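You operate a simulated robot arm through the tools that you are given. There is no shell and no other tool. Be economical: measure what you need, move in short steps, check, and stop when the job is done.

Carry out the task below with a simulated robot arm. There is one attempt and no reset: what you move stays moved.

JOB
Wipe the juice mark off the table with the damp sponge.
Fine: move the blue glass off the mark onto the green coaster first; wet the sponge in the stone dish with a little water from the glass jug; jug and sponge go back. Spill no more than 8 ml a pour or dip. China and glass break when dropped, knocked or squeezed. Drop and topple nothing.
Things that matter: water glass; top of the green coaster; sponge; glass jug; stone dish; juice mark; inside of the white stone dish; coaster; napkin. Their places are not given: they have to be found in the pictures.

Only the result counts: the job must be done as asked and must still hold three seconds after the hand-in. Knocking over, shifting, dropping, spilling or breaking anything else fails it.

ROBOT AND FRAMES
A 6-joint arm with a two-finger parallel gripper, fixed in place. Base frame: the origin is at the foot of the arm, x ahead of it, y to its left, z up. Units: mm, rad, N and s.
Its first joint turns from -2.007 to 2.007 rad. Payload 4.2 kg.
The TCP is the grasp point between the finger pads, 23 mm short of the fingertips. In the tool frame z runs along the fingers and y along their closing line. The gripper opens to 94 mm. The fingers are 38 mm wide and 10 mm thick; the gripper's body (54 by 96 mm) begins 39 mm behind the TCP.
Orientation is that of the tool frame in the base frame, as [roll, pitch, yaw] about the fixed x, y, z axes, in that order (R = Rz(yaw) Ry(pitch) Rx(roll)). With the fingers straight down and closing along the base's y, the tool's x points along the base's -x, its y along +y and its z along -z.

CONTROLS
- The arm moves only by the tool arm_command. Its argument "motion" is a list that holds one entry, the list of rows, each a list of 7 numbers: the shift along the base's x, y, z in m, then the turn, a rotation vector about the base's x, y, z in rad, then the gripper command, from -1 (fully open) to 1 (shut), values between in proportion. In form: [[[dx, dy, dz, ax, ay, az, hand], ...]]. A call has 1 to 8 rows; each row is the pose to reach, as a shift and turn from the pose commanded when the call began. Each row takes 0.2 s and may step no farther than 50 mm and 0.15 rad from the row before; otherwise, or with a gripper value out of range, the whole call is refused. A pose out of reach is approached as far as the arm can. The call stops where the force on the tool passes 40 N (or 10 N more than at its start, if that is more) or the arm is blocked; 0.2 s more then pass. Each finger travels about 108 mm/s and halts on what it meets, pressing with about 25 N; the grip force reading is that of the motor and also rises with nothing between the fingers. The clock runs only during rows and for 0.2 s after the last one: add rows that repeat a pose to give the fingers time. It gives the time, the measured TCP pose, the force on the tool (base axes), the opening and the grip force at its end, in the units of the frame above (readings bear some noise).
- Cameras (640 x 400 px; columns grow to the right, rows downward): "scene" is fixed at [400.3, -648.1, 1339.2]; the picture's right is [0.85, -0.53, 0.00], its down [-0.24, -0.38, -0.89] and it looks along [0.47, 0.76, -0.45] (base axes); focal length 302 px, centre (320, 200). "wrist" rides on the gripper at [-39, 0, -44] in the tool frame; the picture's right is [0.00, -1.00, 0.00], its down [0.97, 0.00, -0.24] and it looks along [0.24, 0.00, 0.97] (tool axes); focal length 218 px, centre (320, 200).
- camera(camera): a new picture of that camera. It takes no simulated time.
- move_column(by): slides the trunk up (or, below 0, down) by that many mm; the arm rides with it, the base frame stays. It gives what a move gives, with no picture.
- measure_at(camera, pixels): for up to 12 pixels [column, row] of the newest picture of that camera ("zoom" is the newest enlarged one), the place [x, y, z] in the base frame of the surface seen there, good to about 3 mm. It takes no simulated time.
- close_up(camera, box): a new picture of the part [left, top, right, bottom] of that camera's present view, enlarged. It takes no simulated time.
- finish_job(): hands the job in; it is judged then, once.

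Keep the steps short. Do not move on a guess: measure, check each grasp and each placing, and mend mistakes. In all there are 80 turns and 54 pictures (those below and enlarged ones count). Leave the gripper open and the arm clear of the work at the hand-in unless told otherwise, and finish with a single line.

The tools are called after ">>>" as a command line: name --argument value ..., lists and objects as JSON in quotes. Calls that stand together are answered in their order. arm_command: Moves the arm, as the interface text tells. Its arguments: {"type":"object","properties":{"motion":{"type":"array","items":{"type":"array","items":{"type":"array","items":{"type":"number"}}}}},"required":["motion"]} The other tools are called the same way: move_column (by) slides the trunk up or down; camera (camera) takes a picture; measure_at (camera, pixels) gives the place of the surface under pixels of a picture; close_up (camera, box) takes an enlarged picture of a part of a camera's view; finish_job () hands the job in.

At the start:

```text
t: 0.0
position: [601.2, -47.6, 1137.9]
ee_rot: [-3.141, 0.0, -3.141]
ft_force: [-0.1, -0.4, 0.0]
gripper_width: 94.1
finger_force: 0.1
trunk travel left (down, up): [-700.0, 290.0]
```

scene: 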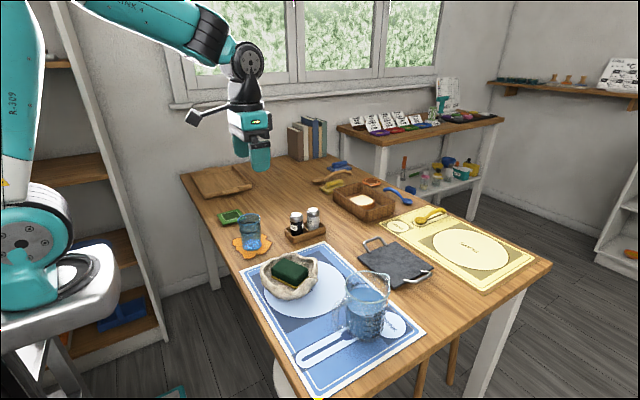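
wrist: 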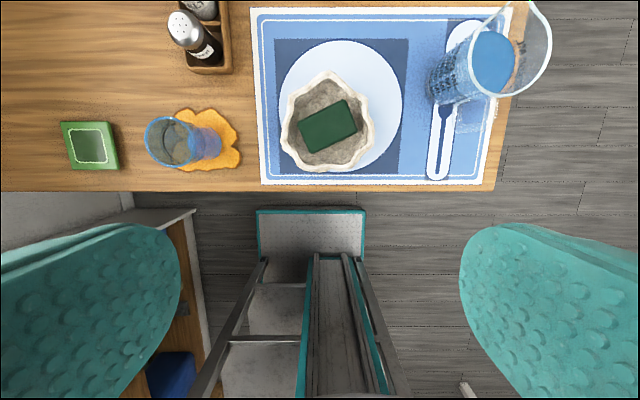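

I see the blue glass on an orange mark around scene (250,235), the green coaster at (230,216), the sponge in the stone dish at (290,275) and the jug at (367,305). I'll enlarge both views to measure them.

>>> close_up --camera "scene" --box '[200, 190, 440, 340]'

>>> measure_at --camera "wrist" --pixels '[[90, 145], [64, 124], [116, 168], [230, 155], [182, 112], [185, 165], [327, 125], [300, 120], [355, 125], [285, 125], [372, 125], [328, 75]]'

>>> measure_at --camera "scene" --pixels '[[230, 216], [250, 218], [250, 245], [238, 250], [266, 248], [290, 270], [367, 280], [367, 320], [340, 300], [262, 270], [318, 265], [290, 255]]'

```text
2.67 times, centred on (320, 265) of scene
```

zoom: 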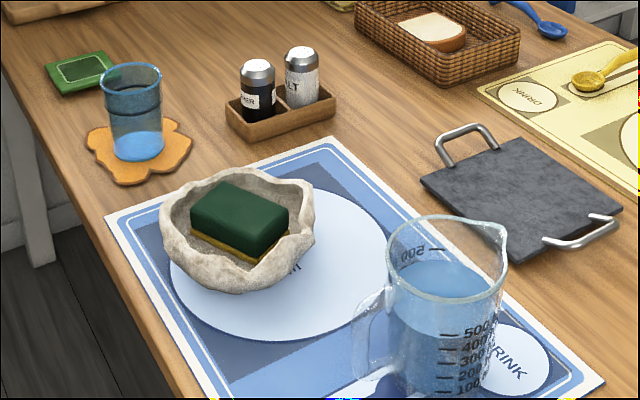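

```text
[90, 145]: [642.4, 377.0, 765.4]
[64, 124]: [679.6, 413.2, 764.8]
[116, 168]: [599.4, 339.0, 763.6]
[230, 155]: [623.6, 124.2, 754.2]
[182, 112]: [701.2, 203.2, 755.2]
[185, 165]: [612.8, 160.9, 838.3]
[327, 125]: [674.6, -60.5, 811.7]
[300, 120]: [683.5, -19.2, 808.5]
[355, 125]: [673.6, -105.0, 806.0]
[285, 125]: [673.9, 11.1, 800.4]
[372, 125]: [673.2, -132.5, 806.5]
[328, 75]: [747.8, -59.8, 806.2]
```

```text
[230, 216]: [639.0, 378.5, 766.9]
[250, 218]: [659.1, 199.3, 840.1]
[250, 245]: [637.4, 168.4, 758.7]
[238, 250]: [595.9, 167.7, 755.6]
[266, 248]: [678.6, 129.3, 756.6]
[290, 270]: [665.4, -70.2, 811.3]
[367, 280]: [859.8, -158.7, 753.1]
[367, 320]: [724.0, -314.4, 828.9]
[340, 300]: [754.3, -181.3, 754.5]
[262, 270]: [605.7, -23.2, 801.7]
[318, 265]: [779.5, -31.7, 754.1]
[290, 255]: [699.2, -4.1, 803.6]
```

The table top reads about z = 754. Next I'll look at the jug in both views and at the glass and mark in the wrist view.

>>> close_up --camera "scene" --box '[290, 255, 450, 355]'

>>> measure_at --camera "zoom" --pixels '[[225, 125], [300, 70], [420, 75], [395, 135], [310, 150], [300, 200], [380, 200], [300, 320], [190, 220], [180, 260], [320, 345], [230, 330]]'

>>> close_up --camera "wrist" --box '[50, 80, 290, 230]'

```text
4.00 times, centred on (370, 305) of scene
```

zoom: 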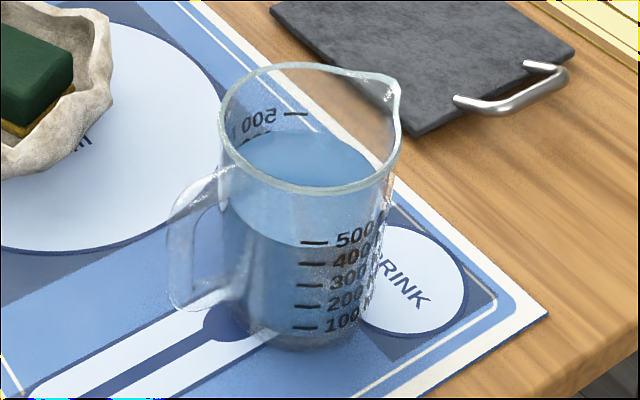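

```text
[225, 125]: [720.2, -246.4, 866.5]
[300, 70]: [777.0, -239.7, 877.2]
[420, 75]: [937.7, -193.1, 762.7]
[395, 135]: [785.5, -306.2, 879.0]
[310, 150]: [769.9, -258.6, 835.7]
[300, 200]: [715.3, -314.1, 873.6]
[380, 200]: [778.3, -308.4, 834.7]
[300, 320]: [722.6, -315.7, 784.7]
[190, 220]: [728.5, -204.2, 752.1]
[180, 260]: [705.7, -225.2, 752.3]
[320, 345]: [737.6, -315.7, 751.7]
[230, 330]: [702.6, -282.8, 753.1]
```

```text
2.67 times, centred on (170, 155) of wrist
```

zoom: 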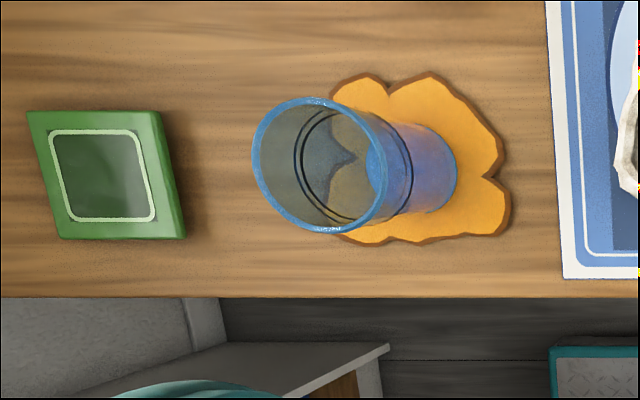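

The jug is about 93 mm wide, so it has to be held by its handle. Before planning the reach I'll measure where the arm's foot is, and also read points on the glass rim and coaster in the enlarged wrist view.

>>> measure_at --camera "scene" --pixels '[[40, 235], [60, 285], [80, 310], [40, 320], [10, 180], [60, 250]]'

>>> measure_at --camera "zoom" --pixels '[[255, 150], [387, 200], [315, 100], [320, 230], [30, 115], [155, 115], [183, 235], [65, 236], [108, 175], [500, 170], [440, 80], [345, 238]]'

```text
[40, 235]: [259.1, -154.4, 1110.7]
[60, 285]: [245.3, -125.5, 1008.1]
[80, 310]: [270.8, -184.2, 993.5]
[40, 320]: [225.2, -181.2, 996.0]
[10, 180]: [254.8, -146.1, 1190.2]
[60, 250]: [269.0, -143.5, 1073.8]
```

```text
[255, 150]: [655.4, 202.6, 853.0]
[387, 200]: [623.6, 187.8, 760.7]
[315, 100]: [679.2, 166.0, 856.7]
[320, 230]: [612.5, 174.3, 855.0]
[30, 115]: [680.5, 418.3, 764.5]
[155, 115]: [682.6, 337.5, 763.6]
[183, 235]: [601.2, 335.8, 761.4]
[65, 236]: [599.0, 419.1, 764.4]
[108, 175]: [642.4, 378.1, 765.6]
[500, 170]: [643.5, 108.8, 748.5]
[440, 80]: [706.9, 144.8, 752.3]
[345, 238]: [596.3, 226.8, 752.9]
```

Glass: centre about (645.5, 169), rim z about 856. Coaster: centre about (640.5, 377.5), top z about 765. With the gripper open, I'll move above the glass at the current height.

>>> arm_command --motion '[[[0.009, 0.044, 0, 0, 0, 0, -1], [0.018, 0.088, 0, 0, 0, 0, -1], [0.027, 0.132, 0, 0, 0, 0, -1], [0.036, 0.176, 0, 0, 0, 0, -1], [0.044, 0.2166, 0, 0, 0, 0, -1], [0.044, 0.2166, -0.05, 0, 0, 0, -1], [0.044, 0.2166, -0.1, 0, 0, 0, -1], [0.044, 0.2166, -0.1, 0, 0, 0, -1]]]'

>>> camera --camera "wrist"

```text
t: 1.8
position: [642.9, 168.1, 1036.4]
ee_rot: [3.141, 0.001, -3.14]
ft_force: [0.5, 0.2, -0.4]
gripper_width: 93.8
finger_force: 0.0
trunk travel left (down, up): [-700.0, 290.0]
```

```text
48 pictures are left
```

wrist: 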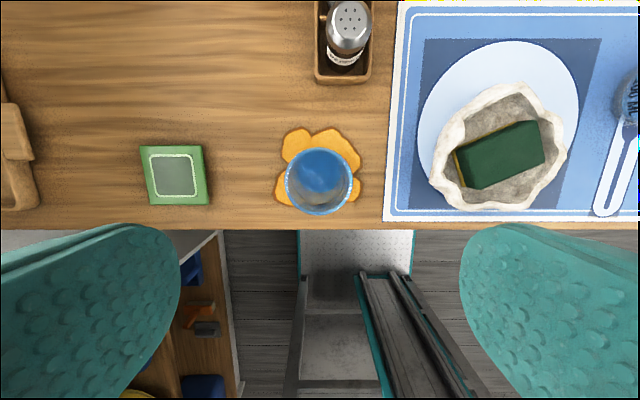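

The rim is centred at wrist (320,182), which puts the glass at about (646, 168), right under the tool. I'll descend in steps to about z = 850 first, with the fingers beside the glass.

>>> arm_command --motion '[[[0.001, 0, -0.045, 0, 0, 0, -1], [0.001, 0, -0.09, 0, 0, 0, -1], [0.001, 0, -0.13, 0, 0, 0, -1], [0.001, 0, -0.16, 0, 0, 0, -1], [0.001, 0, -0.16, 0, 0, 0, -1]]]'

>>> camera --camera "wrist"

```text
t: 3.0
position: [645.5, 167.5, 877.9]
ee_rot: [-3.141, 0.0, 3.141]
ft_force: [-0.9, -0.2, 0.1]
gripper_width: 94.0
finger_force: 0.0
trunk travel left (down, up): [-700.0, 290.0]
```

```text
47 pictures are left
```

wrist: 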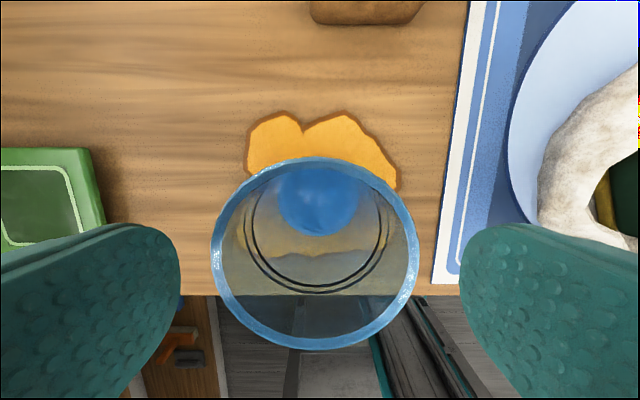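

The rim spans columns 211 to 419, so its centre is about 1.5 mm toward +y. I'll go down to z about 828 and close in part to approach the glass gently.

>>> arm_command --motion '[[[0.001, 0.0015, -0.025, 0, 0, 0, -1], [0.001, 0.0015, -0.049, 0, 0, 0, -1], [0.001, 0.0015, -0.049, 0, 0, 0, -1], [0.001, 0.0015, -0.049, 0, 0, 0, -0.7], [0.001, 0.0015, -0.049, 0, 0, 0, -0.5], [0.001, 0.0015, -0.049, 0, 0, 0, -0.42], [0.001, 0.0015, -0.049, 0, 0, 0, -0.42]]]'

>>> camera --camera "wrist"

```text
t: 4.6
position: [646.2, 170.4, 829.6]
ee_rot: [3.139, 0.0, -3.14]
ft_force: [0.6, -1.0, -0.2]
gripper_width: 71.2
finger_force: 24.8
trunk travel left (down, up): [-700.0, 290.0]
```

```text
46 pictures are left
```

wrist: 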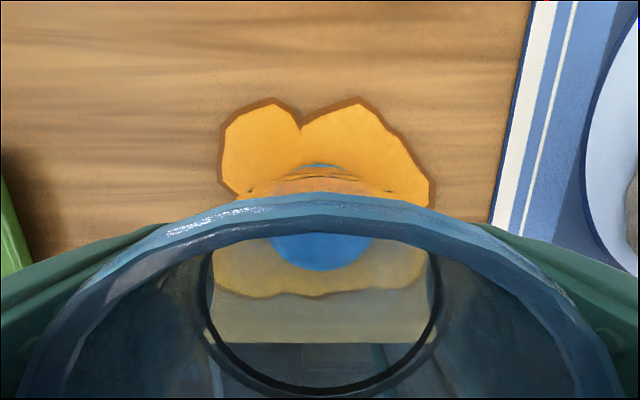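

It's gripped at 71.2 mm with about 25 N. I'll keep this command, lift slowly by 50 mm and check.

>>> arm_command --motion '[[[0, 0, 0.005, 0, 0, 0, -0.42], [0, 0, 0.015, 0, 0, 0, -0.42], [0, 0, 0.03, 0, 0, 0, -0.42], [0, 0, 0.045, 0, 0, 0, -0.42], [0, 0, 0.055, 0, 0, 0, -0.42], [0, 0, 0.055, 0, 0, 0, -0.42]]]'

>>> close_up --camera "scene" --box '[170, 140, 330, 260]'

```text
t: 6.0
position: [647.3, 170.2, 883.0]
ee_rot: [3.14, 0.0, 3.141]
ft_force: [0.0, 0.4, -2.6]
gripper_width: 71.4
finger_force: 24.8
trunk travel left (down, up): [-700.0, 290.0]
```

```text
3.33 times, centred on (250, 200) of scene
```

zoom: 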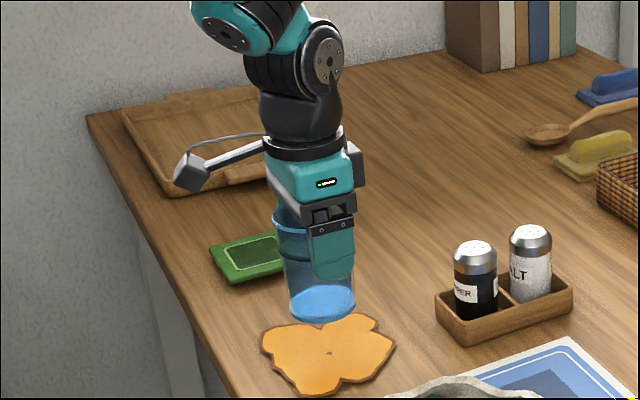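

The glass is held and clear, and the mark shows in full. I'll measure the mark and carry the glass gently toward the coaster.

>>> measure_at --camera "zoom" --pixels '[[328, 354], [263, 338], [310, 393], [393, 345], [365, 318], [345, 385], [275, 370], [290, 325]]'

>>> arm_command --motion '[[[0, 0.01, 0, 0, 0, 0, -0.42], [-0.001, 0.035, 0, 0, 0, 0, -0.42], [-0.002, 0.065, 0, 0, 0, 0, -0.42], [-0.003, 0.1, 0, 0, 0, 0, -0.42], [-0.004, 0.135, 0, 0, 0, 0, -0.42], [-0.005, 0.17, 0, 0, 0, 0, -0.42], [-0.006, 0.197, 0, 0, 0, 0, -0.42], [-0.006, 0.207, 0, 0, 0, 0, -0.42]]]'

>>> camera --camera "wrist"

>>> close_up --camera "scene" --box '[170, 140, 330, 260]'

```text
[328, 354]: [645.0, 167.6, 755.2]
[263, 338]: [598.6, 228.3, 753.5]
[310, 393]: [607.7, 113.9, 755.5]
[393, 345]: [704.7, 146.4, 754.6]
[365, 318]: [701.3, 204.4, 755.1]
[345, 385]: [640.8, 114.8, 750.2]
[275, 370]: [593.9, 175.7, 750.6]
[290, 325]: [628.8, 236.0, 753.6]
```

```text
t: 7.8
position: [641.1, 376.4, 884.8]
ee_rot: [3.141, 0.001, -3.14]
ft_force: [-0.5, -0.1, -2.7]
gripper_width: 71.3
finger_force: 25.1
trunk travel left (down, up): [-700.0, 290.0]
```

```text
44 pictures are left
```

wrist: 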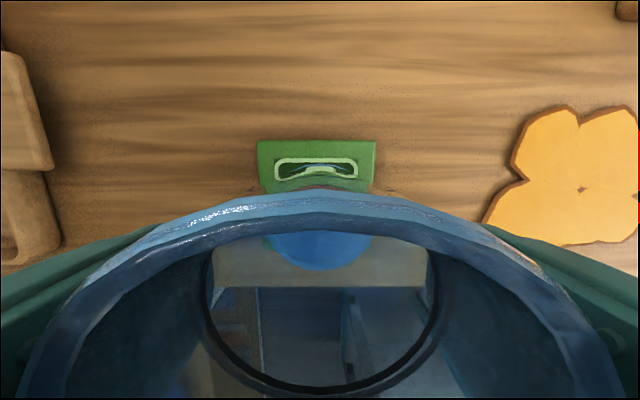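

```text
3.33 times, centred on (250, 200) of scene
```

zoom: 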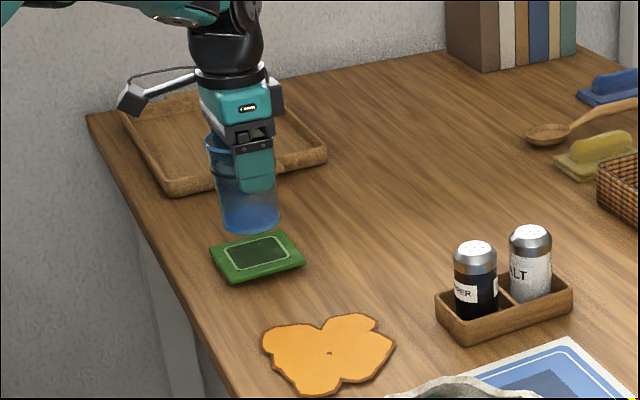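

Over the coaster its columns 257 to 375 show a centre about 2 mm further toward +y. I'll correct that and lower toward contact, expected at z about 840.

>>> arm_command --motion '[[[0, 0.0015, -0.01, 0, 0, 0, -0.42], [0, 0.0015, -0.025, 0, 0, 0, -0.42], [0, 0.0015, -0.035, 0, 0, 0, -0.42], [0, 0.0015, -0.039, 0, 0, 0, -0.42], [0, 0.0015, -0.041, 0, 0, 0, -0.42], [0, 0.0015, -0.041, 0, 0, 0, -0.42]]]'

>>> close_up --camera "scene" --box '[190, 170, 290, 235]'

```text
t: 9.2
position: [643.1, 379.2, 843.6]
ee_rot: [3.139, 0.004, 3.139]
ft_force: [-0.3, -0.5, 15.1]
gripper_width: 71.2
finger_force: 24.2
trunk travel left (down, up): [-700.0, 290.0]
```

```text
6.15 times, centred on (240, 202) of scene
```

zoom: 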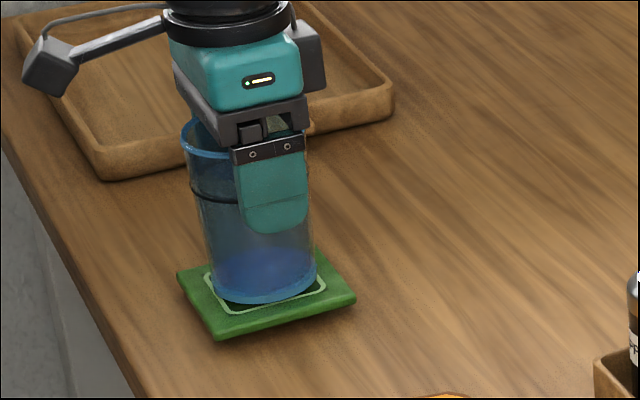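

The glass is standing on the coaster with 15 N of contact. I'll ease up 1 mm, open the fingers slowly, and rise straight up.

>>> arm_command --motion '[[[0, 0, 0.0015, 0, 0, 0, -0.42], [0, 0, 0.0015, 0, 0, 0, -0.5], [0, 0, 0.0015, 0, 0, 0, -0.6], [0, 0, 0.0015, 0, 0, 0, -0.8], [0, 0, 0.0015, 0, 0, 0, -1], [0, 0, 0.0015, 0, 0, 0, -1]]]'

>>> arm_command --motion '[[[0, 0, 0.01, 0, 0, 0, -1], [0, 0, 0.03, 0, 0, 0, -1], [0, 0, 0.07, 0, 0, 0, -1], [0, 0, 0.12, 0, 0, 0, -1], [0, 0, 0.16, 0, 0, 0, -1], [0, 0, 0.16, 0, 0, 0, -1]]]'

>>> camera --camera "wrist"

```text
t: 10.6
position: [641.5, 378.9, 844.0]
ee_rot: [3.14, 0.001, -3.14]
ft_force: [0.8, -0.1, -0.1]
gripper_width: 94.0
finger_force: 0.0
trunk travel left (down, up): [-700.0, 290.0]
```

```text
t: 12.0
position: [640.3, 378.8, 1002.4]
ee_rot: [3.142, 0.0, -3.141]
ft_force: [0.6, 0.5, 0.3]
gripper_width: 94.0
finger_force: 0.0
trunk travel left (down, up): [-700.0, 290.0]
```

```text
41 pictures are left
```

wrist: 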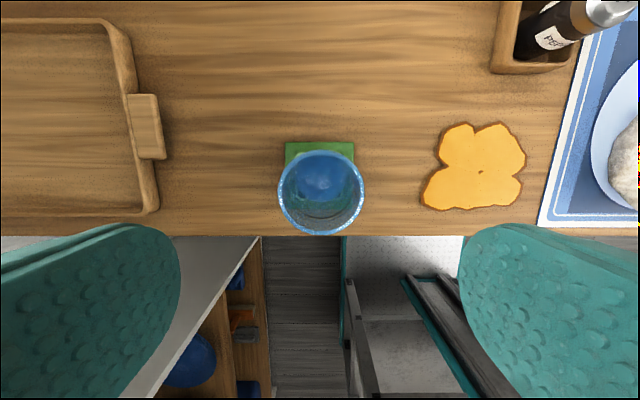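

The glass stands on the coaster. Now I'll go over to the jug at a safe height to see its handle, in two moves.

>>> arm_command --motion '[[[0, -0.04, 0.02, 0, 0, 0, -1], [0, -0.085, 0.05, 0, 0, 0, -1], [0, -0.13, 0.07, 0, 0, 0, -1], [0, -0.178, 0.07, 0, 0, 0, -1], [0, -0.226, 0.07, 0, 0, 0, -1], [0, -0.274, 0.07, 0, 0, 0, -1], [0, -0.322, 0.07, 0, 0, 0, -1], [0, -0.37, 0.07, 0, 0, 0, -1]]]'

>>> arm_command --motion '[[[0.005, -0.045, 0, 0, 0, 0, -1], [0.01, -0.09, 0, 0, 0, 0, -1], [0.015, -0.135, 0, 0, 0, 0, -1], [0.02, -0.18, 0, 0, 0, 0, -1], [0.03, -0.22, 0, 0, 0, 0, -1], [0.04, -0.25, 0, 0, 0, 0, -1], [0.04, -0.25, 0, 0, 0, 0, -1]]]'

>>> camera --camera "wrist"

```text
refused: row 2 steps farther than a row can; nothing moved
```

```text
t: 13.6
position: [679.4, 128.9, 1003.6]
ee_rot: [-3.141, -0.001, -3.141]
ft_force: [0.4, 0.2, 0.3]
gripper_width: 94.1
finger_force: 0.1
trunk travel left (down, up): [-700.0, 290.0]
```

```text
40 pictures are left
```

wrist: 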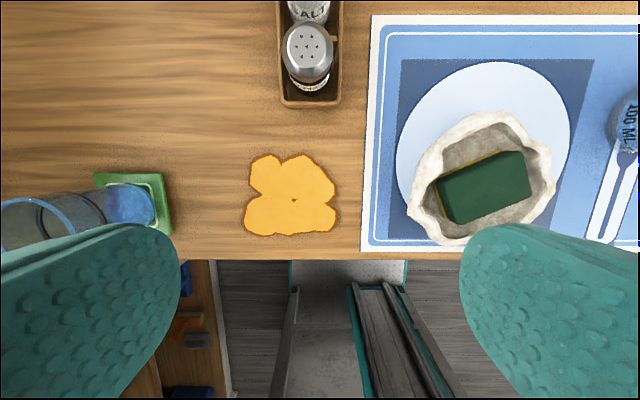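

The first call was refused for its step size and only the second ran. I'll continue toward the jug, rising.

>>> arm_command --motion '[[[0, -0.03, 0.03, 0, 0, 0, -1], [0, -0.06, 0.06, 0, 0, 0, -1], [0, -0.105, 0.07, 0, 0, 0, -1], [0, -0.15, 0.07, 0, 0, 0, -1], [0, -0.195, 0.07, 0, 0, 0, -1], [0, -0.24, 0.07, 0, 0, 0, -1], [0, -0.285, 0.07, 0, 0, 0, -1], [0.005, -0.325, 0.07, 0, 0, 0, -1]]]'

>>> arm_command --motion '[[[0.01, -0.045, 0, 0, 0, 0, -1], [0.01, -0.045, 0, 0, 0, 0, -1]]]'

>>> camera --camera "wrist"

```text
t: 15.4
position: [687.0, -195.8, 1076.5]
ee_rot: [-3.141, 0.0, -3.141]
ft_force: [-1.5, 1.1, 1.4]
gripper_width: 94.0
finger_force: 0.1
trunk travel left (down, up): [-700.0, 290.0]
```

```text
t: 16.0
position: [696.4, -240.0, 1076.3]
ee_rot: [3.14, 0.0, -3.141]
ft_force: [0.2, -0.2, -0.9]
gripper_width: 94.2
finger_force: 0.1
trunk travel left (down, up): [-700.0, 290.0]
```

```text
39 pictures are left
```

wrist: 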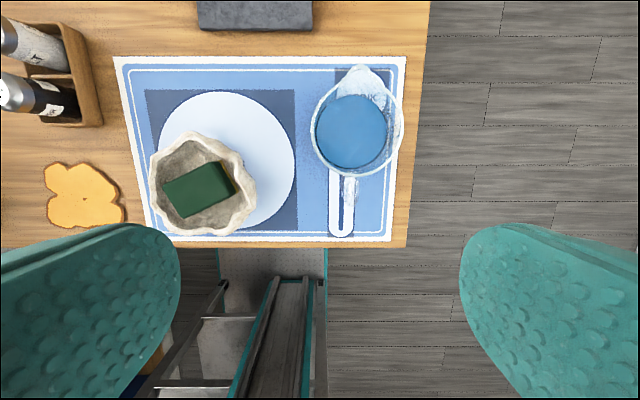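

The jug is in view with its spout at about (358,70) and the handle toward (350,190). I'll enlarge it and measure.

>>> close_up --camera "wrist" --box '[280, 50, 440, 250]'

>>> close_up --camera "wrist" --box '[300, 140, 396, 200]'

>>> measure_at --camera "zoom" --pixels '[[305, 245], [340, 245], [380, 245], [335, 300], [345, 300], [335, 370], [350, 370], [300, 370], [330, 200], [300, 200]]'

```text
2.00 times, centred on (360, 150) of wrist
```

zoom: 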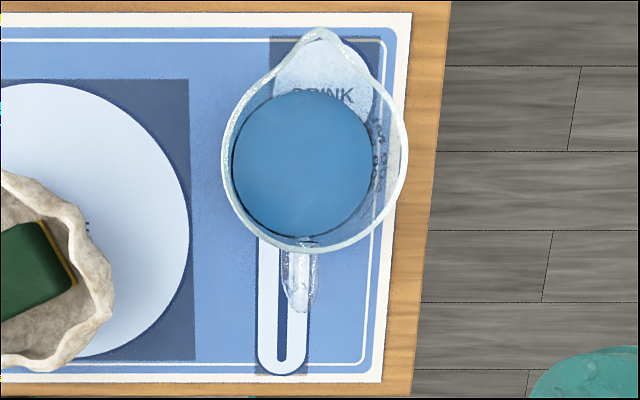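

```text
6.67 times, centred on (348, 170) of wrist
```

zoom: 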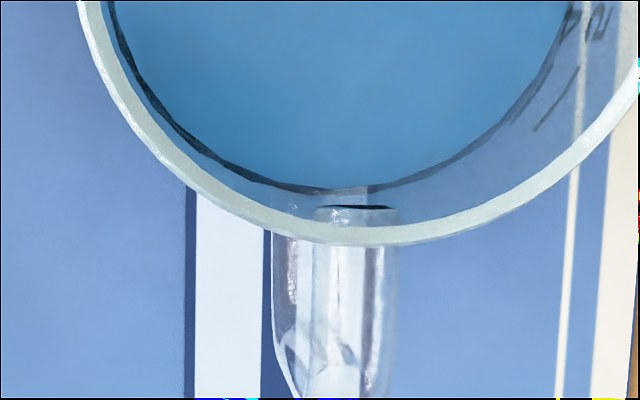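

```text
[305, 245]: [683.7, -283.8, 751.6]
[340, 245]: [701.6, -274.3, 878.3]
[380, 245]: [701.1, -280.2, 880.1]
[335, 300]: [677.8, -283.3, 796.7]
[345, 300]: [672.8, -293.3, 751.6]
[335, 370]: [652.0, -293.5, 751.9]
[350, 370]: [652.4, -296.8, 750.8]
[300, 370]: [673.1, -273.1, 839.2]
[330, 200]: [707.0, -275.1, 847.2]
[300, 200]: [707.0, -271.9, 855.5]
```

The handle runs along −x from the body at y about −278.5. It spans x 660–703 and z about 790–870. I'll tilt the tool forward by 0.61 rad about −y and go to a pre-grasp 80 mm back along the tool axis, at about (623, −278.5, 905).

>>> arm_command --motion '[[[-0.015, -0.008, -0.034, 0, -0.122, 0, -1], [-0.03, -0.016, -0.068, 0, -0.244, 0, -1], [-0.045, -0.024, -0.102, 0, -0.366, 0, -1], [-0.06, -0.032, -0.136, 0, -0.488, 0, -1], [-0.0734, -0.0385, -0.171, 0, -0.61, 0, -1], [-0.0734, -0.0385, -0.171, 0, -0.61, 0, -1]]]'

>>> camera --camera "wrist"

>>> camera --camera "scene"

```text
t: 17.4
position: [623.6, -279.5, 903.7]
ee_rot: [-3.139, 0.611, 3.14]
ft_force: [0.0, 0.2, -0.3]
gripper_width: 94.1
finger_force: 0.1
trunk travel left (down, up): [-700.0, 290.0]
```

```text
36 pictures are left
```

wrist: 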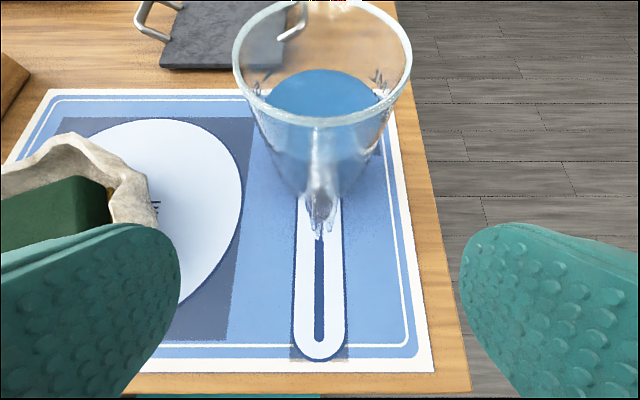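

```text
35 pictures are left
```

scene: 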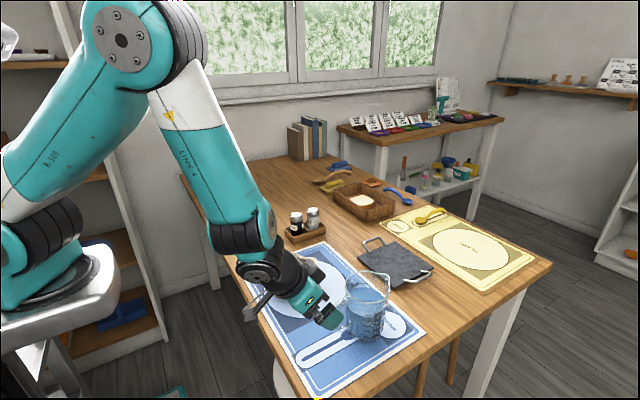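

The handle lines up with the tool centre, at column about 320. I'll enlarge it to confirm its thickness.

>>> close_up --camera "wrist" --box '[240, 90, 400, 250]'

>>> measure_at --camera "zoom" --pixels '[[320, 140], [320, 200], [322, 250], [320, 290], [320, 330], [300, 280], [340, 280], [312, 360]]'

```text
2.50 times, centred on (320, 170) of wrist
```

zoom: 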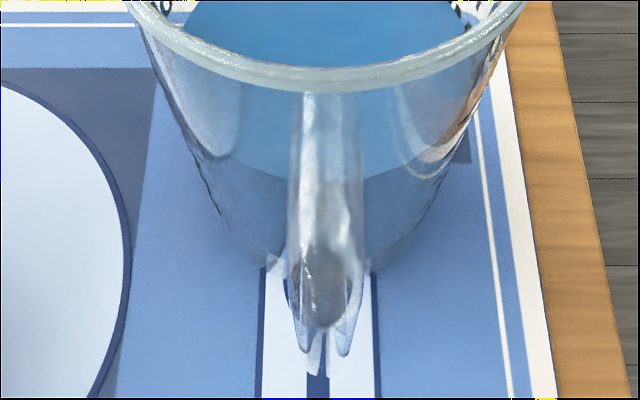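

```text
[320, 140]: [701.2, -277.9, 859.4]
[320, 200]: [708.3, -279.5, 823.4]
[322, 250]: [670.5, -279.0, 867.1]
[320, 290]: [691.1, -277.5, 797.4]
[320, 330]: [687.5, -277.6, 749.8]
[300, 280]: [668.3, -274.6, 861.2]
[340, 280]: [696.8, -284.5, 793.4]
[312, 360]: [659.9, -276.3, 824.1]
```

The handle is about 19 mm wide, with its centre near y = −279.5 and its outer face at x about 660. I'll advance 80 mm along the tool axis in steps.

>>> arm_command --motion '[[[0.0115, 0, -0.0164, 0, 0, 0, -1], [0.023, 0, -0.0328, 0, 0, 0, -1], [0.0345, 0, -0.0492, 0, 0, 0, -1], [0.0455, 0, -0.065, 0, 0, 0, -1], [0.0455, 0, -0.065, 0, 0, 0, -1]]]'

>>> close_up --camera "scene" --box '[290, 255, 450, 355]'

>>> camera --camera "wrist"

```text
t: 18.6
position: [669.5, -280.1, 839.7]
ee_rot: [-3.141, 0.61, 3.139]
ft_force: [-0.3, -0.3, 0.0]
gripper_width: 94.0
finger_force: 0.2
trunk travel left (down, up): [-700.0, 290.0]
```

```text
4.00 times, centred on (370, 305) of scene
```

zoom: 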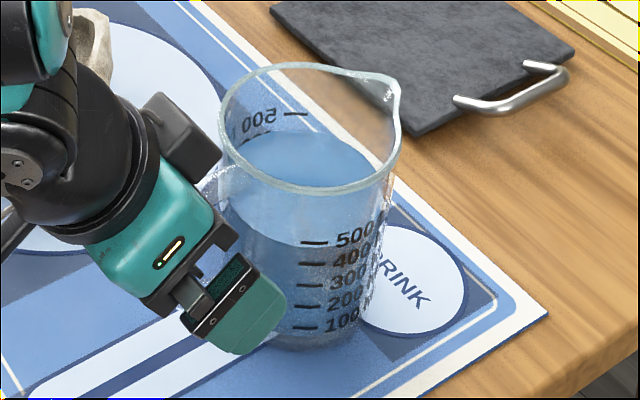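

```text
32 pictures are left
```

wrist: 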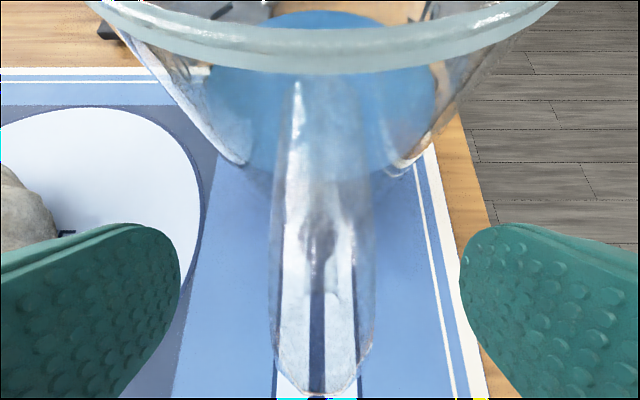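

The handle is centred between the fingers. I'll close gradually.

>>> arm_command --motion '[[[0, 0, 0, 0, 0, 0, -0.6], [0, 0, 0, 0, 0, 0, -0.2], [0, 0, 0, 0, 0, 0, 0.2], [0, 0, 0, 0, 0, 0, 0.4], [0, 0, 0, 0, 0, 0, 0.55], [0, 0, 0, 0, 0, 0, 0.7], [0, 0, 0, 0, 0, 0, 0.7], [0, 0, 0, 0, 0, 0, 0.7]]]'

```text
t: 20.4
position: [669.1, -279.9, 840.1]
ee_rot: [-3.141, 0.61, 3.139]
ft_force: [0.6, -1.9, 0.5]
gripper_width: 15.7
finger_force: 25.1
trunk travel left (down, up): [-700.0, 290.0]
```

Gripped at 15.7 mm with 25 N. I'll lift just 10 mm and see whether the jug stays level.

>>> arm_command --motion '[[[0, 0, 0.002, 0, 0, 0, 0.7], [0, 0, 0.005, 0, 0, 0, 0.7], [0, 0, 0.008, 0, 0, 0, 0.7], [0, 0, 0.01, 0, 0, 0, 0.7], [0, 0, 0.01, 0, 0, 0, 0.7]]]'

>>> close_up --camera "scene" --box '[290, 255, 450, 355]'

```text
t: 21.6
position: [669.6, -279.8, 848.6]
ee_rot: [3.14, 0.61, 3.14]
ft_force: [-0.2, 0.1, -7.7]
gripper_width: 15.5
finger_force: 25.5
trunk travel left (down, up): [-700.0, 290.0]
```

```text
4.00 times, centred on (370, 305) of scene
```

zoom: 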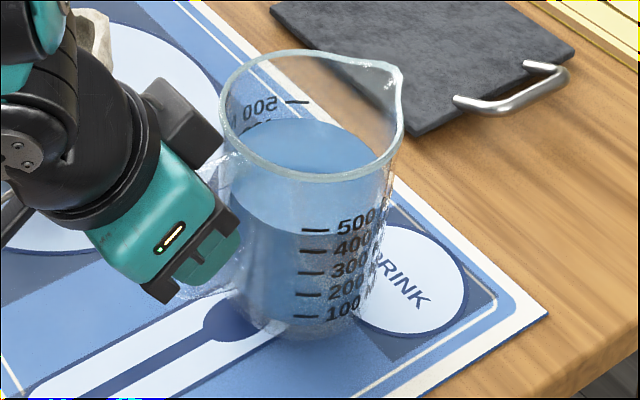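

The jug hangs level and carries fully at −7.7 N. I'll lift it to z about 952 and then carry it gently toward the dish.

>>> arm_command --motion '[[[0, 0, 0.008, 0, 0, 0, 0.7], [0, 0, 0.022, 0, 0, 0, 0.7], [0, 0, 0.04, 0, 0, 0, 0.7], [0, 0, 0.06, 0, 0, 0, 0.7], [0, 0, 0.08, 0, 0, 0, 0.7], [0, 0, 0.095, 0, 0, 0, 0.7], [0, 0, 0.103, 0, 0, 0, 0.7], [0, 0, 0.103, 0, 0, 0, 0.7]]]'

>>> arm_command --motion '[[[-0.006, 0.01, 0, 0, 0, 0, 0.7], [-0.02, 0.03, 0, 0, 0, 0, 0.7], [-0.036, 0.06, 0, 0, 0, 0, 0.7], [-0.055, 0.092, 0, 0, 0, 0, 0.7], [-0.074, 0.124, 0, 0, 0, 0, 0.7], [-0.09, 0.155, 0, 0, 0, 0, 0.7], [-0.102, 0.182, 0, 0, 0, 0, 0.7], [-0.11, 0.2, 0, 0, 0, 0, 0.7]]]'

>>> arm_command --motion '[[[-0.008, 0.012, 0, 0, 0, 0, 0.7], [-0.014, 0.02, 0, 0, 0, 0, 0.7], [-0.014, 0.022, 0, 0, 0, 0, 0.7], [-0.014, 0.022, 0, 0, 0, 0, 0.7]]]'

>>> close_up --camera "scene" --box '[200, 180, 420, 340]'

>>> camera --camera "wrist"

```text
t: 23.4
position: [668.2, -279.5, 951.4]
ee_rot: [-3.141, 0.611, 3.14]
ft_force: [0.2, -0.3, -8.6]
gripper_width: 15.4
finger_force: 25.2
trunk travel left (down, up): [-700.0, 290.0]
```

```text
t: 25.2
position: [591.6, -77.0, 949.2]
ee_rot: [-3.141, 0.607, 3.14]
ft_force: [0.0, -0.7, -8.0]
gripper_width: 15.5
finger_force: 24.6
out of reach, approached as far as the arm can: row 6, 7, 8
trunk travel left (down, up): [-700.0, 290.0]
```

```text
t: 26.2
position: [589.3, -54.8, 948.4]
ee_rot: [3.142, 0.609, 3.14]
ft_force: [-0.4, -0.9, -8.9]
gripper_width: 15.6
finger_force: 25.0
out of reach, approached as far as the arm can: row 1, 2, 3, 4
trunk travel left (down, up): [-700.0, 290.0]
```

```text
2.50 times, centred on (310, 260) of scene
```

zoom: 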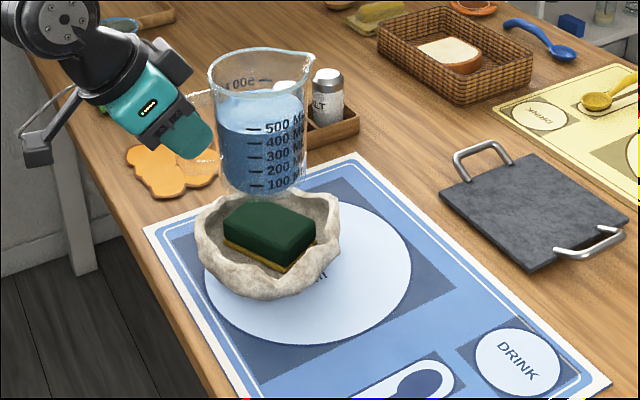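

```text
29 pictures are left
```

wrist: 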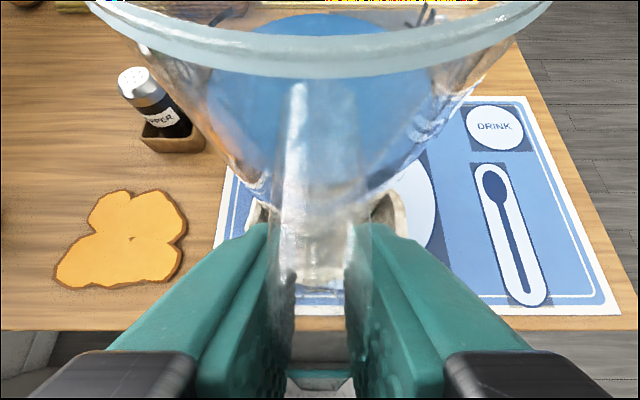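

x about 589 is the inner limit with this forward tilt. Tilting brings the tool toward vertical and frees reach, so I'll tilt about +y by only 0.4 rad for now, well below the pouring angle, and check the pose.

>>> arm_command --motion '[[[0, 0, 0, 0, 0.06, 0, 0.7], [0, 0, 0, 0, 0.13, 0, 0.7], [0, 0, 0, 0, 0.2, 0, 0.7], [0, 0, 0, 0, 0.27, 0, 0.7], [0, 0, 0, 0, 0.34, 0, 0.7], [0, 0, 0, 0, 0.4, 0, 0.7], [0, 0, 0, 0, 0.4, 0, 0.7]]]'

>>> close_up --camera "scene" --box '[200, 180, 420, 340]'

```text
t: 27.8
position: [590.0, -54.9, 949.7]
ee_rot: [-3.141, 0.207, -3.141]
ft_force: [0.4, -0.8, -8.4]
gripper_width: 15.6
finger_force: 24.4
trunk travel left (down, up): [-700.0, 290.0]
```

```text
2.50 times, centred on (310, 260) of scene
```

zoom: 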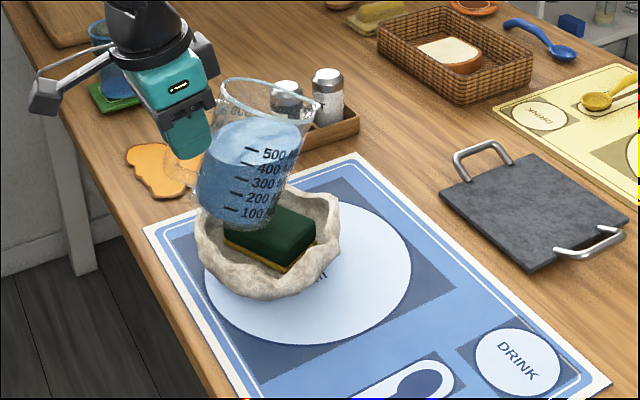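

The arm took x = 590 as the new reference. I'll move back 43 mm and up 6 mm so the spout hangs over the sponge.

>>> arm_command --motion '[[[-0.006, -0.001, 0.006, 0, 0, 0, 0.7], [-0.018, -0.002, 0.006, 0, 0, 0, 0.7], [-0.03, -0.003, 0.006, 0, 0, 0, 0.7], [-0.039, -0.004, 0.006, 0, 0, 0, 0.7], [-0.043, -0.004, 0.006, 0, 0, 0, 0.7], [-0.043, -0.004, 0.006, 0, 0, 0, 0.7]]]'

>>> arm_command --motion '[[[0, 0, 0, 0, 0.04, 0, 0.7], [0, 0, 0, 0, 0.08, 0, 0.7], [0, 0, 0, 0, 0.12, 0, 0.7], [0, 0, 0, 0, 0.15, 0, 0.7], [0, 0, 0, 0, 0.17, 0, 0.7], [0, 0, 0, 0, 0.17, 0, 0.7]]]'

>>> close_up --camera "scene" --box '[230, 190, 370, 310]'

>>> measure_at --camera "zoom" --pixels '[[385, 195], [392, 180], [320, 240], [340, 310]]'

```text
t: 29.2
position: [546.6, -58.7, 955.7]
ee_rot: [3.141, 0.21, 3.141]
ft_force: [0.6, 0.9, -8.5]
gripper_width: 15.5
finger_force: 24.8
trunk travel left (down, up): [-700.0, 290.0]
```

```text
t: 30.6
position: [546.9, -57.8, 955.6]
ee_rot: [3.141, 0.038, -3.141]
ft_force: [-0.5, 0.3, -7.4]
gripper_width: 15.6
finger_force: 25.4
trunk travel left (down, up): [-700.0, 290.0]
```

```text
3.33 times, centred on (300, 250) of scene
```

zoom: 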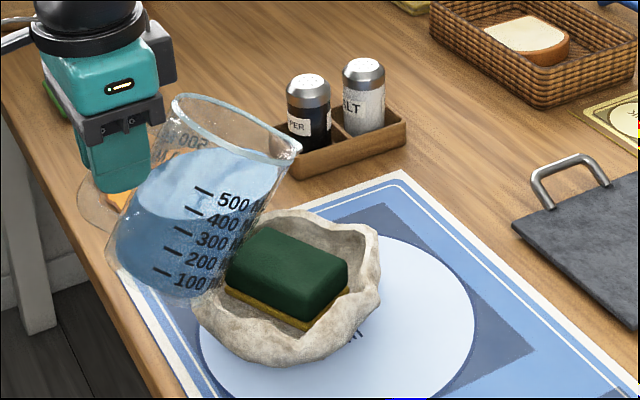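

```text
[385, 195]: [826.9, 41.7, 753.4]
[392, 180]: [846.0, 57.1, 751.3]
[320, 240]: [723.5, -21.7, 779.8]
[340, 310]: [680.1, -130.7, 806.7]
```

The spout tip is at zoom (297,148), above the sponge centre, with the tilt at about 33° and no water at the lip yet. I'll tilt 0.06 rad more and look.

>>> arm_command --motion '[[[0, 0, 0, 0, 0.03, 0, 0.7], [0, 0, 0, 0, 0.06, 0, 0.7], [0, 0, 0, 0, 0.06, 0, 0.7], [0, 0, 0, 0, 0.06, 0, 0.7]]]'

>>> close_up --camera "scene" --box '[230, 200, 330, 290]'

```text
t: 31.6
position: [547.1, -57.9, 956.5]
ee_rot: [3.141, -0.019, -3.139]
ft_force: [-0.1, -0.1, -8.2]
gripper_width: 15.8
finger_force: 25.0
trunk travel left (down, up): [-700.0, 290.0]
```

```text
4.44 times, centred on (280, 245) of scene
```

zoom: 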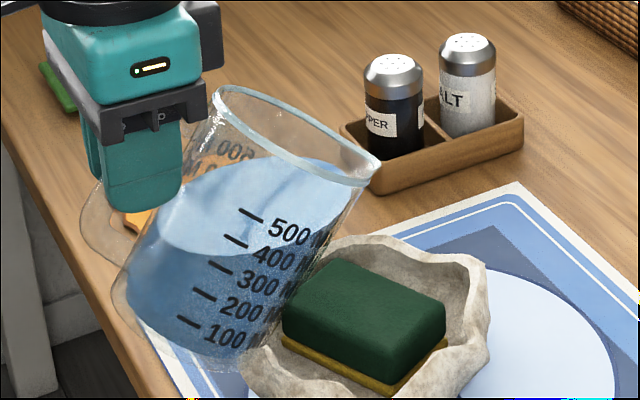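

The water is within about 10 mm of the lip. I'll tilt 0.04 more.

>>> arm_command --motion '[[[0, 0, 0, 0, 0.02, 0, 0.7], [0, 0, 0, 0, 0.04, 0, 0.7], [0, 0, 0, 0, 0.04, 0, 0.7], [0, 0, 0, 0, 0.04, 0, 0.7]]]'

>>> close_up --camera "scene" --box '[230, 200, 330, 290]'

```text
t: 32.6
position: [547.2, -57.2, 955.7]
ee_rot: [3.141, -0.061, -3.141]
ft_force: [-0.3, 0.5, -7.3]
gripper_width: 15.3
finger_force: 25.3
trunk travel left (down, up): [-700.0, 290.0]
```

```text
4.44 times, centred on (280, 245) of scene
```

zoom: 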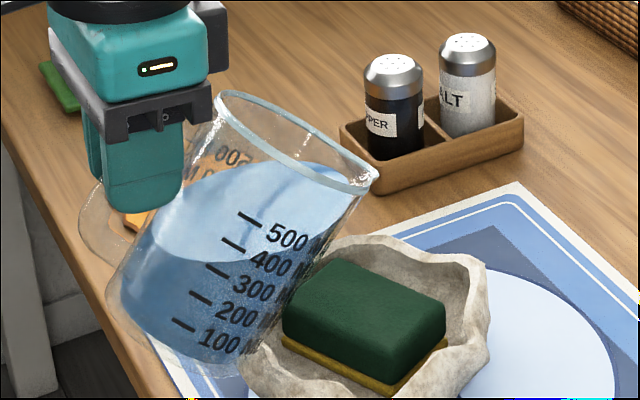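

Still no flow. I'll raise 8 mm for clearance from the dish rim and tilt another 0.04.

>>> arm_command --motion '[[[0, 0, 0.008, 0, 0, 0, 0.7], [0, 0, 0.008, 0, 0.02, 0, 0.7], [0, 0, 0.008, 0, 0.04, 0, 0.7], [0, 0, 0.008, 0, 0.04, 0, 0.7], [0, 0, 0.008, 0, 0.04, 0, 0.7]]]'

>>> close_up --camera "scene" --box '[230, 200, 330, 290]'

```text
t: 33.8
position: [548.4, -58.7, 962.6]
ee_rot: [-3.141, -0.101, -3.14]
ft_force: [-0.1, -0.1, -7.9]
gripper_width: 15.5
finger_force: 24.9
trunk travel left (down, up): [-700.0, 290.0]
```

```text
4.44 times, centred on (280, 245) of scene
```

zoom: 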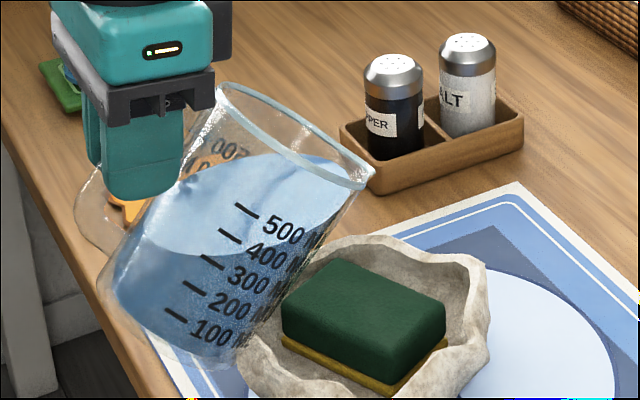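

The water is now right at the rim. I'll tilt 0.045 more with short holds.

>>> arm_command --motion '[[[0, 0, 0, 0, 0.02, 0, 0.7], [0, 0, 0, 0, 0.045, 0, 0.7], [0, 0, 0, 0, 0.045, 0, 0.7]]]'

>>> close_up --camera "scene" --box '[230, 200, 330, 290]'

```text
t: 34.6
position: [546.8, -58.9, 962.7]
ee_rot: [-3.14, -0.146, 3.141]
ft_force: [-0.5, 0.5, -8.0]
gripper_width: 15.4
finger_force: 25.2
trunk travel left (down, up): [-700.0, 290.0]
```

```text
4.44 times, centred on (280, 245) of scene
```

zoom: 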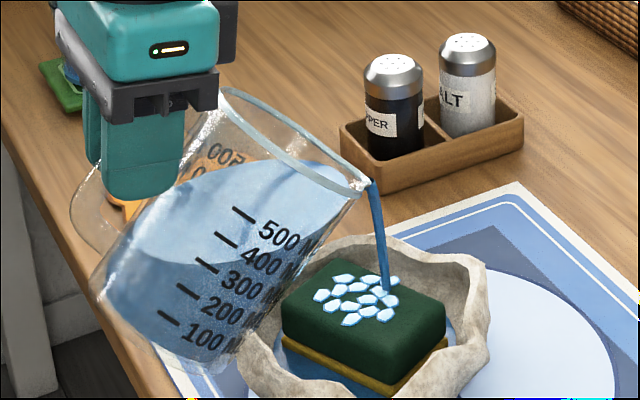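

Water is falling onto the sponge and collecting in the dish. That's a little already, so I'll tilt back at once.

>>> arm_command --motion '[[[0, 0, 0, 0, -0.04, 0, 0.7], [0, 0, 0, 0, -0.1, 0, 0.7], [0, 0, 0, 0, -0.18, 0, 0.7], [0, 0, 0, 0, -0.26, 0, 0.7], [0, 0, 0, 0, -0.34, 0, 0.7], [0, 0, 0, 0, -0.36, 0, 0.7], [0, 0, 0, 0, -0.36, 0, 0.7]]]'

>>> close_up --camera "scene" --box '[230, 200, 330, 290]'

```text
t: 36.2
position: [546.8, -58.3, 962.3]
ee_rot: [-3.141, 0.215, -3.141]
ft_force: [-0.8, 0.0, -7.7]
gripper_width: 15.6
finger_force: 24.8
trunk travel left (down, up): [-700.0, 290.0]
```

```text
4.44 times, centred on (280, 245) of scene
```

zoom: 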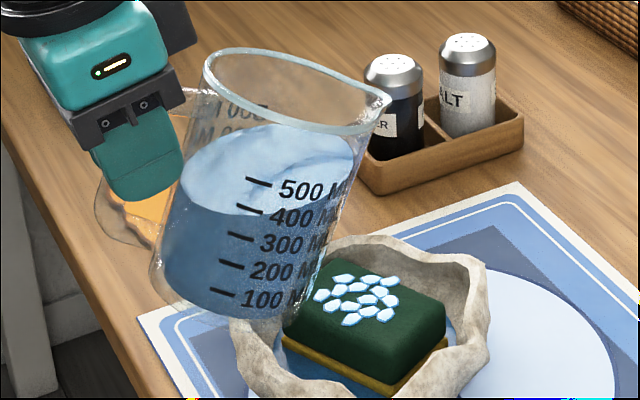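

The sponge is wet and there is water in the dish. Now I'll bring the jug upright while moving out again, back to the reverse of the way it came.

>>> arm_command --motion '[[[0.01, 0, 0, 0, -0.03, 0, 0.7], [0.025, 0, 0, 0, -0.09, 0, 0.7], [0.04, 0, 0, 0, -0.16, 0, 0.7], [0.052, 0, 0, 0, -0.24, 0, 0.7], [0.06, 0, 0, 0, -0.32, 0, 0.7], [0.065, 0, 0, 0, -0.396, 0, 0.7], [0.065, 0, 0, 0, -0.396, 0, 0.7]]]'

>>> arm_command --motion '[[[0.003, -0.01, 0, 0, 0, 0, 0.7], [0.01, -0.035, 0, 0, 0, 0, 0.7], [0.02, -0.07, 0, 0, 0, 0, 0.7], [0.03, -0.105, 0, 0, 0, 0, 0.7], [0.04, -0.14, 0, 0, 0, 0, 0.7], [0.05, -0.175, 0, 0, 0, 0, 0.7], [0.056, -0.203, 0, 0, 0, 0, 0.7], [0.057, -0.215, 0, 0, 0, 0, 0.7]]]'

```text
t: 37.8
position: [612.6, -60.3, 964.2]
ee_rot: [-3.141, 0.611, 3.14]
ft_force: [0.6, 0.1, -8.3]
gripper_width: 15.6
finger_force: 24.7
trunk travel left (down, up): [-700.0, 290.0]
```

```text
t: 39.6
position: [668.1, -272.7, 962.6]
ee_rot: [-3.141, 0.609, 3.139]
ft_force: [0.4, 0.5, -7.8]
gripper_width: 15.5
finger_force: 25.2
trunk travel left (down, up): [-700.0, 290.0]
```

Almost above its place. I'll shift the last 7 mm and lower to about 12 mm above the table.

>>> arm_command --motion '[[[0.0005, -0.004, -0.005, 0, 0, 0, 0.7], [0.001, -0.0065, -0.02, 0, 0, 0, 0.7], [0.001, -0.0065, -0.042, 0, 0, 0, 0.7], [0.001, -0.0065, -0.065, 0, 0, 0, 0.7], [0.001, -0.0065, -0.085, 0, 0, 0, 0.7], [0.001, -0.0065, -0.1, 0, 0, 0, 0.7], [0.001, -0.0065, -0.111, 0, 0, 0, 0.7], [0.001, -0.0065, -0.111, 0, 0, 0, 0.7]]]'

>>> close_up --camera "scene" --box '[290, 255, 450, 355]'

```text
t: 41.4
position: [670.4, -280.7, 853.3]
ee_rot: [-3.141, 0.61, 3.14]
ft_force: [-0.5, 0.3, -7.7]
gripper_width: 15.5
finger_force: 25.1
trunk travel left (down, up): [-700.0, 290.0]
```

```text
4.00 times, centred on (370, 305) of scene
```

zoom: 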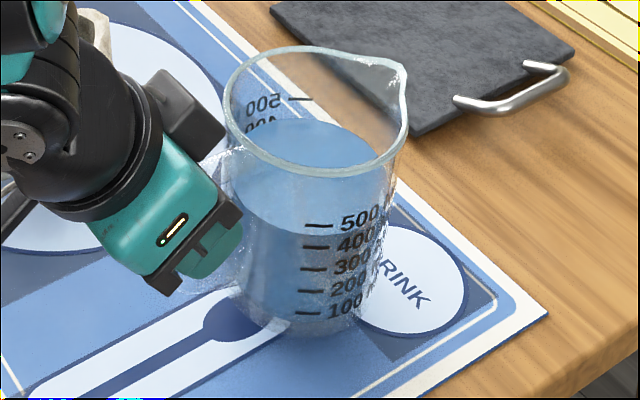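

The jug is level and in line. I'll lower it slowly for contact at z about 840.

>>> arm_command --motion '[[[0, 0, -0.004, 0, 0, 0, 0.7], [0, 0, -0.008, 0, 0, 0, 0.7], [0, 0, -0.0105, 0, 0, 0, 0.7], [0, 0, -0.0115, 0, 0, 0, 0.7], [0, 0, -0.0125, 0, 0, 0, 0.7], [0, 0, -0.0125, 0, 0, 0, 0.7]]]'

```text
t: 42.8
position: [669.1, -280.9, 842.0]
ee_rot: [-3.142, 0.612, 3.139]
ft_force: [-6.5, -0.1, 6.9]
gripper_width: 15.5
finger_force: 24.9
trunk travel left (down, up): [-700.0, 290.0]
```

It's touching (force rose from −8 to +7 N) 2 mm early, so the spout edge is probably slightly low. I'll turn −0.02 rad about y and lower a little to seat it flat.

>>> arm_command --motion '[[[0, 0, 0, 0, -0.01, 0, 0.7], [0, 0, -0.0005, 0, -0.02, 0, 0.7], [0, 0, -0.001, 0, -0.02, 0, 0.7], [0, 0, -0.001, 0, -0.02, 0, 0.7]]]'

>>> close_up --camera "scene" --box '[290, 255, 450, 355]'

```text
t: 43.8
position: [669.2, -279.5, 840.3]
ee_rot: [-3.141, 0.63, 3.14]
ft_force: [-7.1, 0.3, 7.8]
gripper_width: 15.6
finger_force: 25.3
trunk travel left (down, up): [-700.0, 290.0]
```

```text
4.00 times, centred on (370, 305) of scene
```

zoom: 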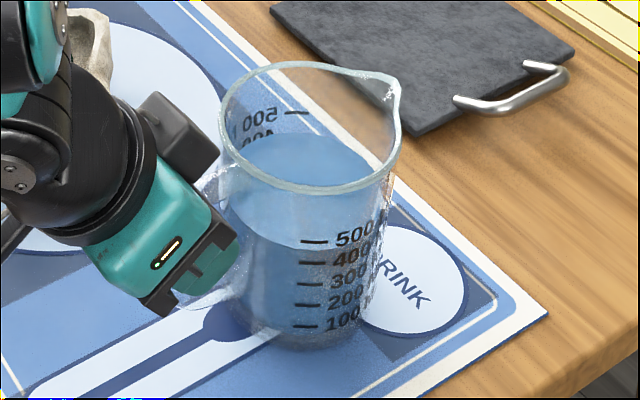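

The picture matches the jug's starting place. I'll open slowly.

>>> arm_command --motion '[[[0, 0, 0.0005, 0, 0, 0, 0.66], [0, 0, 0.0005, 0, 0, 0, 0.6], [0, 0, 0.0005, 0, 0, 0, 0.4], [0, 0, 0.0005, 0, 0, 0, 0], [0, 0, 0.0005, 0, 0, 0, -0.5], [0, 0, 0.0005, 0, 0, 0, -1], [0, 0, 0.0005, 0, 0, 0, -1]]]'

>>> arm_command --motion '[[[-0.0115, 0, 0.0164, 0, 0, 0, -1], [-0.023, 0, 0.0328, 0, 0, 0, -1], [-0.0345, 0, 0.0492, 0, 0, 0, -1], [-0.05, 0, 0.08, 0, 0, 0, -1], [-0.05, 0, 0.12, 0, 0, 0, -1], [-0.05, 0, 0.16, 0, 0, 0, -1], [-0.05, 0, 0.16, 0, 0, 0, -1]]]'

>>> close_up --camera "scene" --box '[240, 230, 440, 355]'

```text
t: 45.4
position: [670.0, -279.5, 841.4]
ee_rot: [3.141, 0.632, 3.141]
ft_force: [0.2, 0.4, -1.1]
gripper_width: 94.1
finger_force: 0.0
trunk travel left (down, up): [-700.0, 290.0]
```

```text
t: 47.0
position: [619.1, -279.1, 1000.1]
ee_rot: [3.141, 0.63, 3.14]
ft_force: [0.0, 0.1, 0.1]
gripper_width: 93.9
finger_force: 0.0
trunk travel left (down, up): [-700.0, 290.0]
```

```text
3.20 times, centred on (340, 292) of scene
```

zoom: 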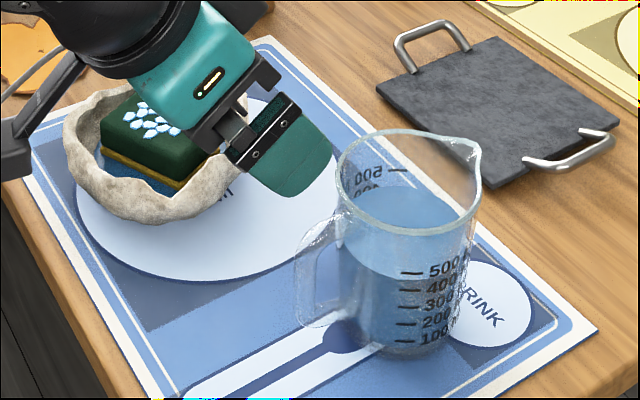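

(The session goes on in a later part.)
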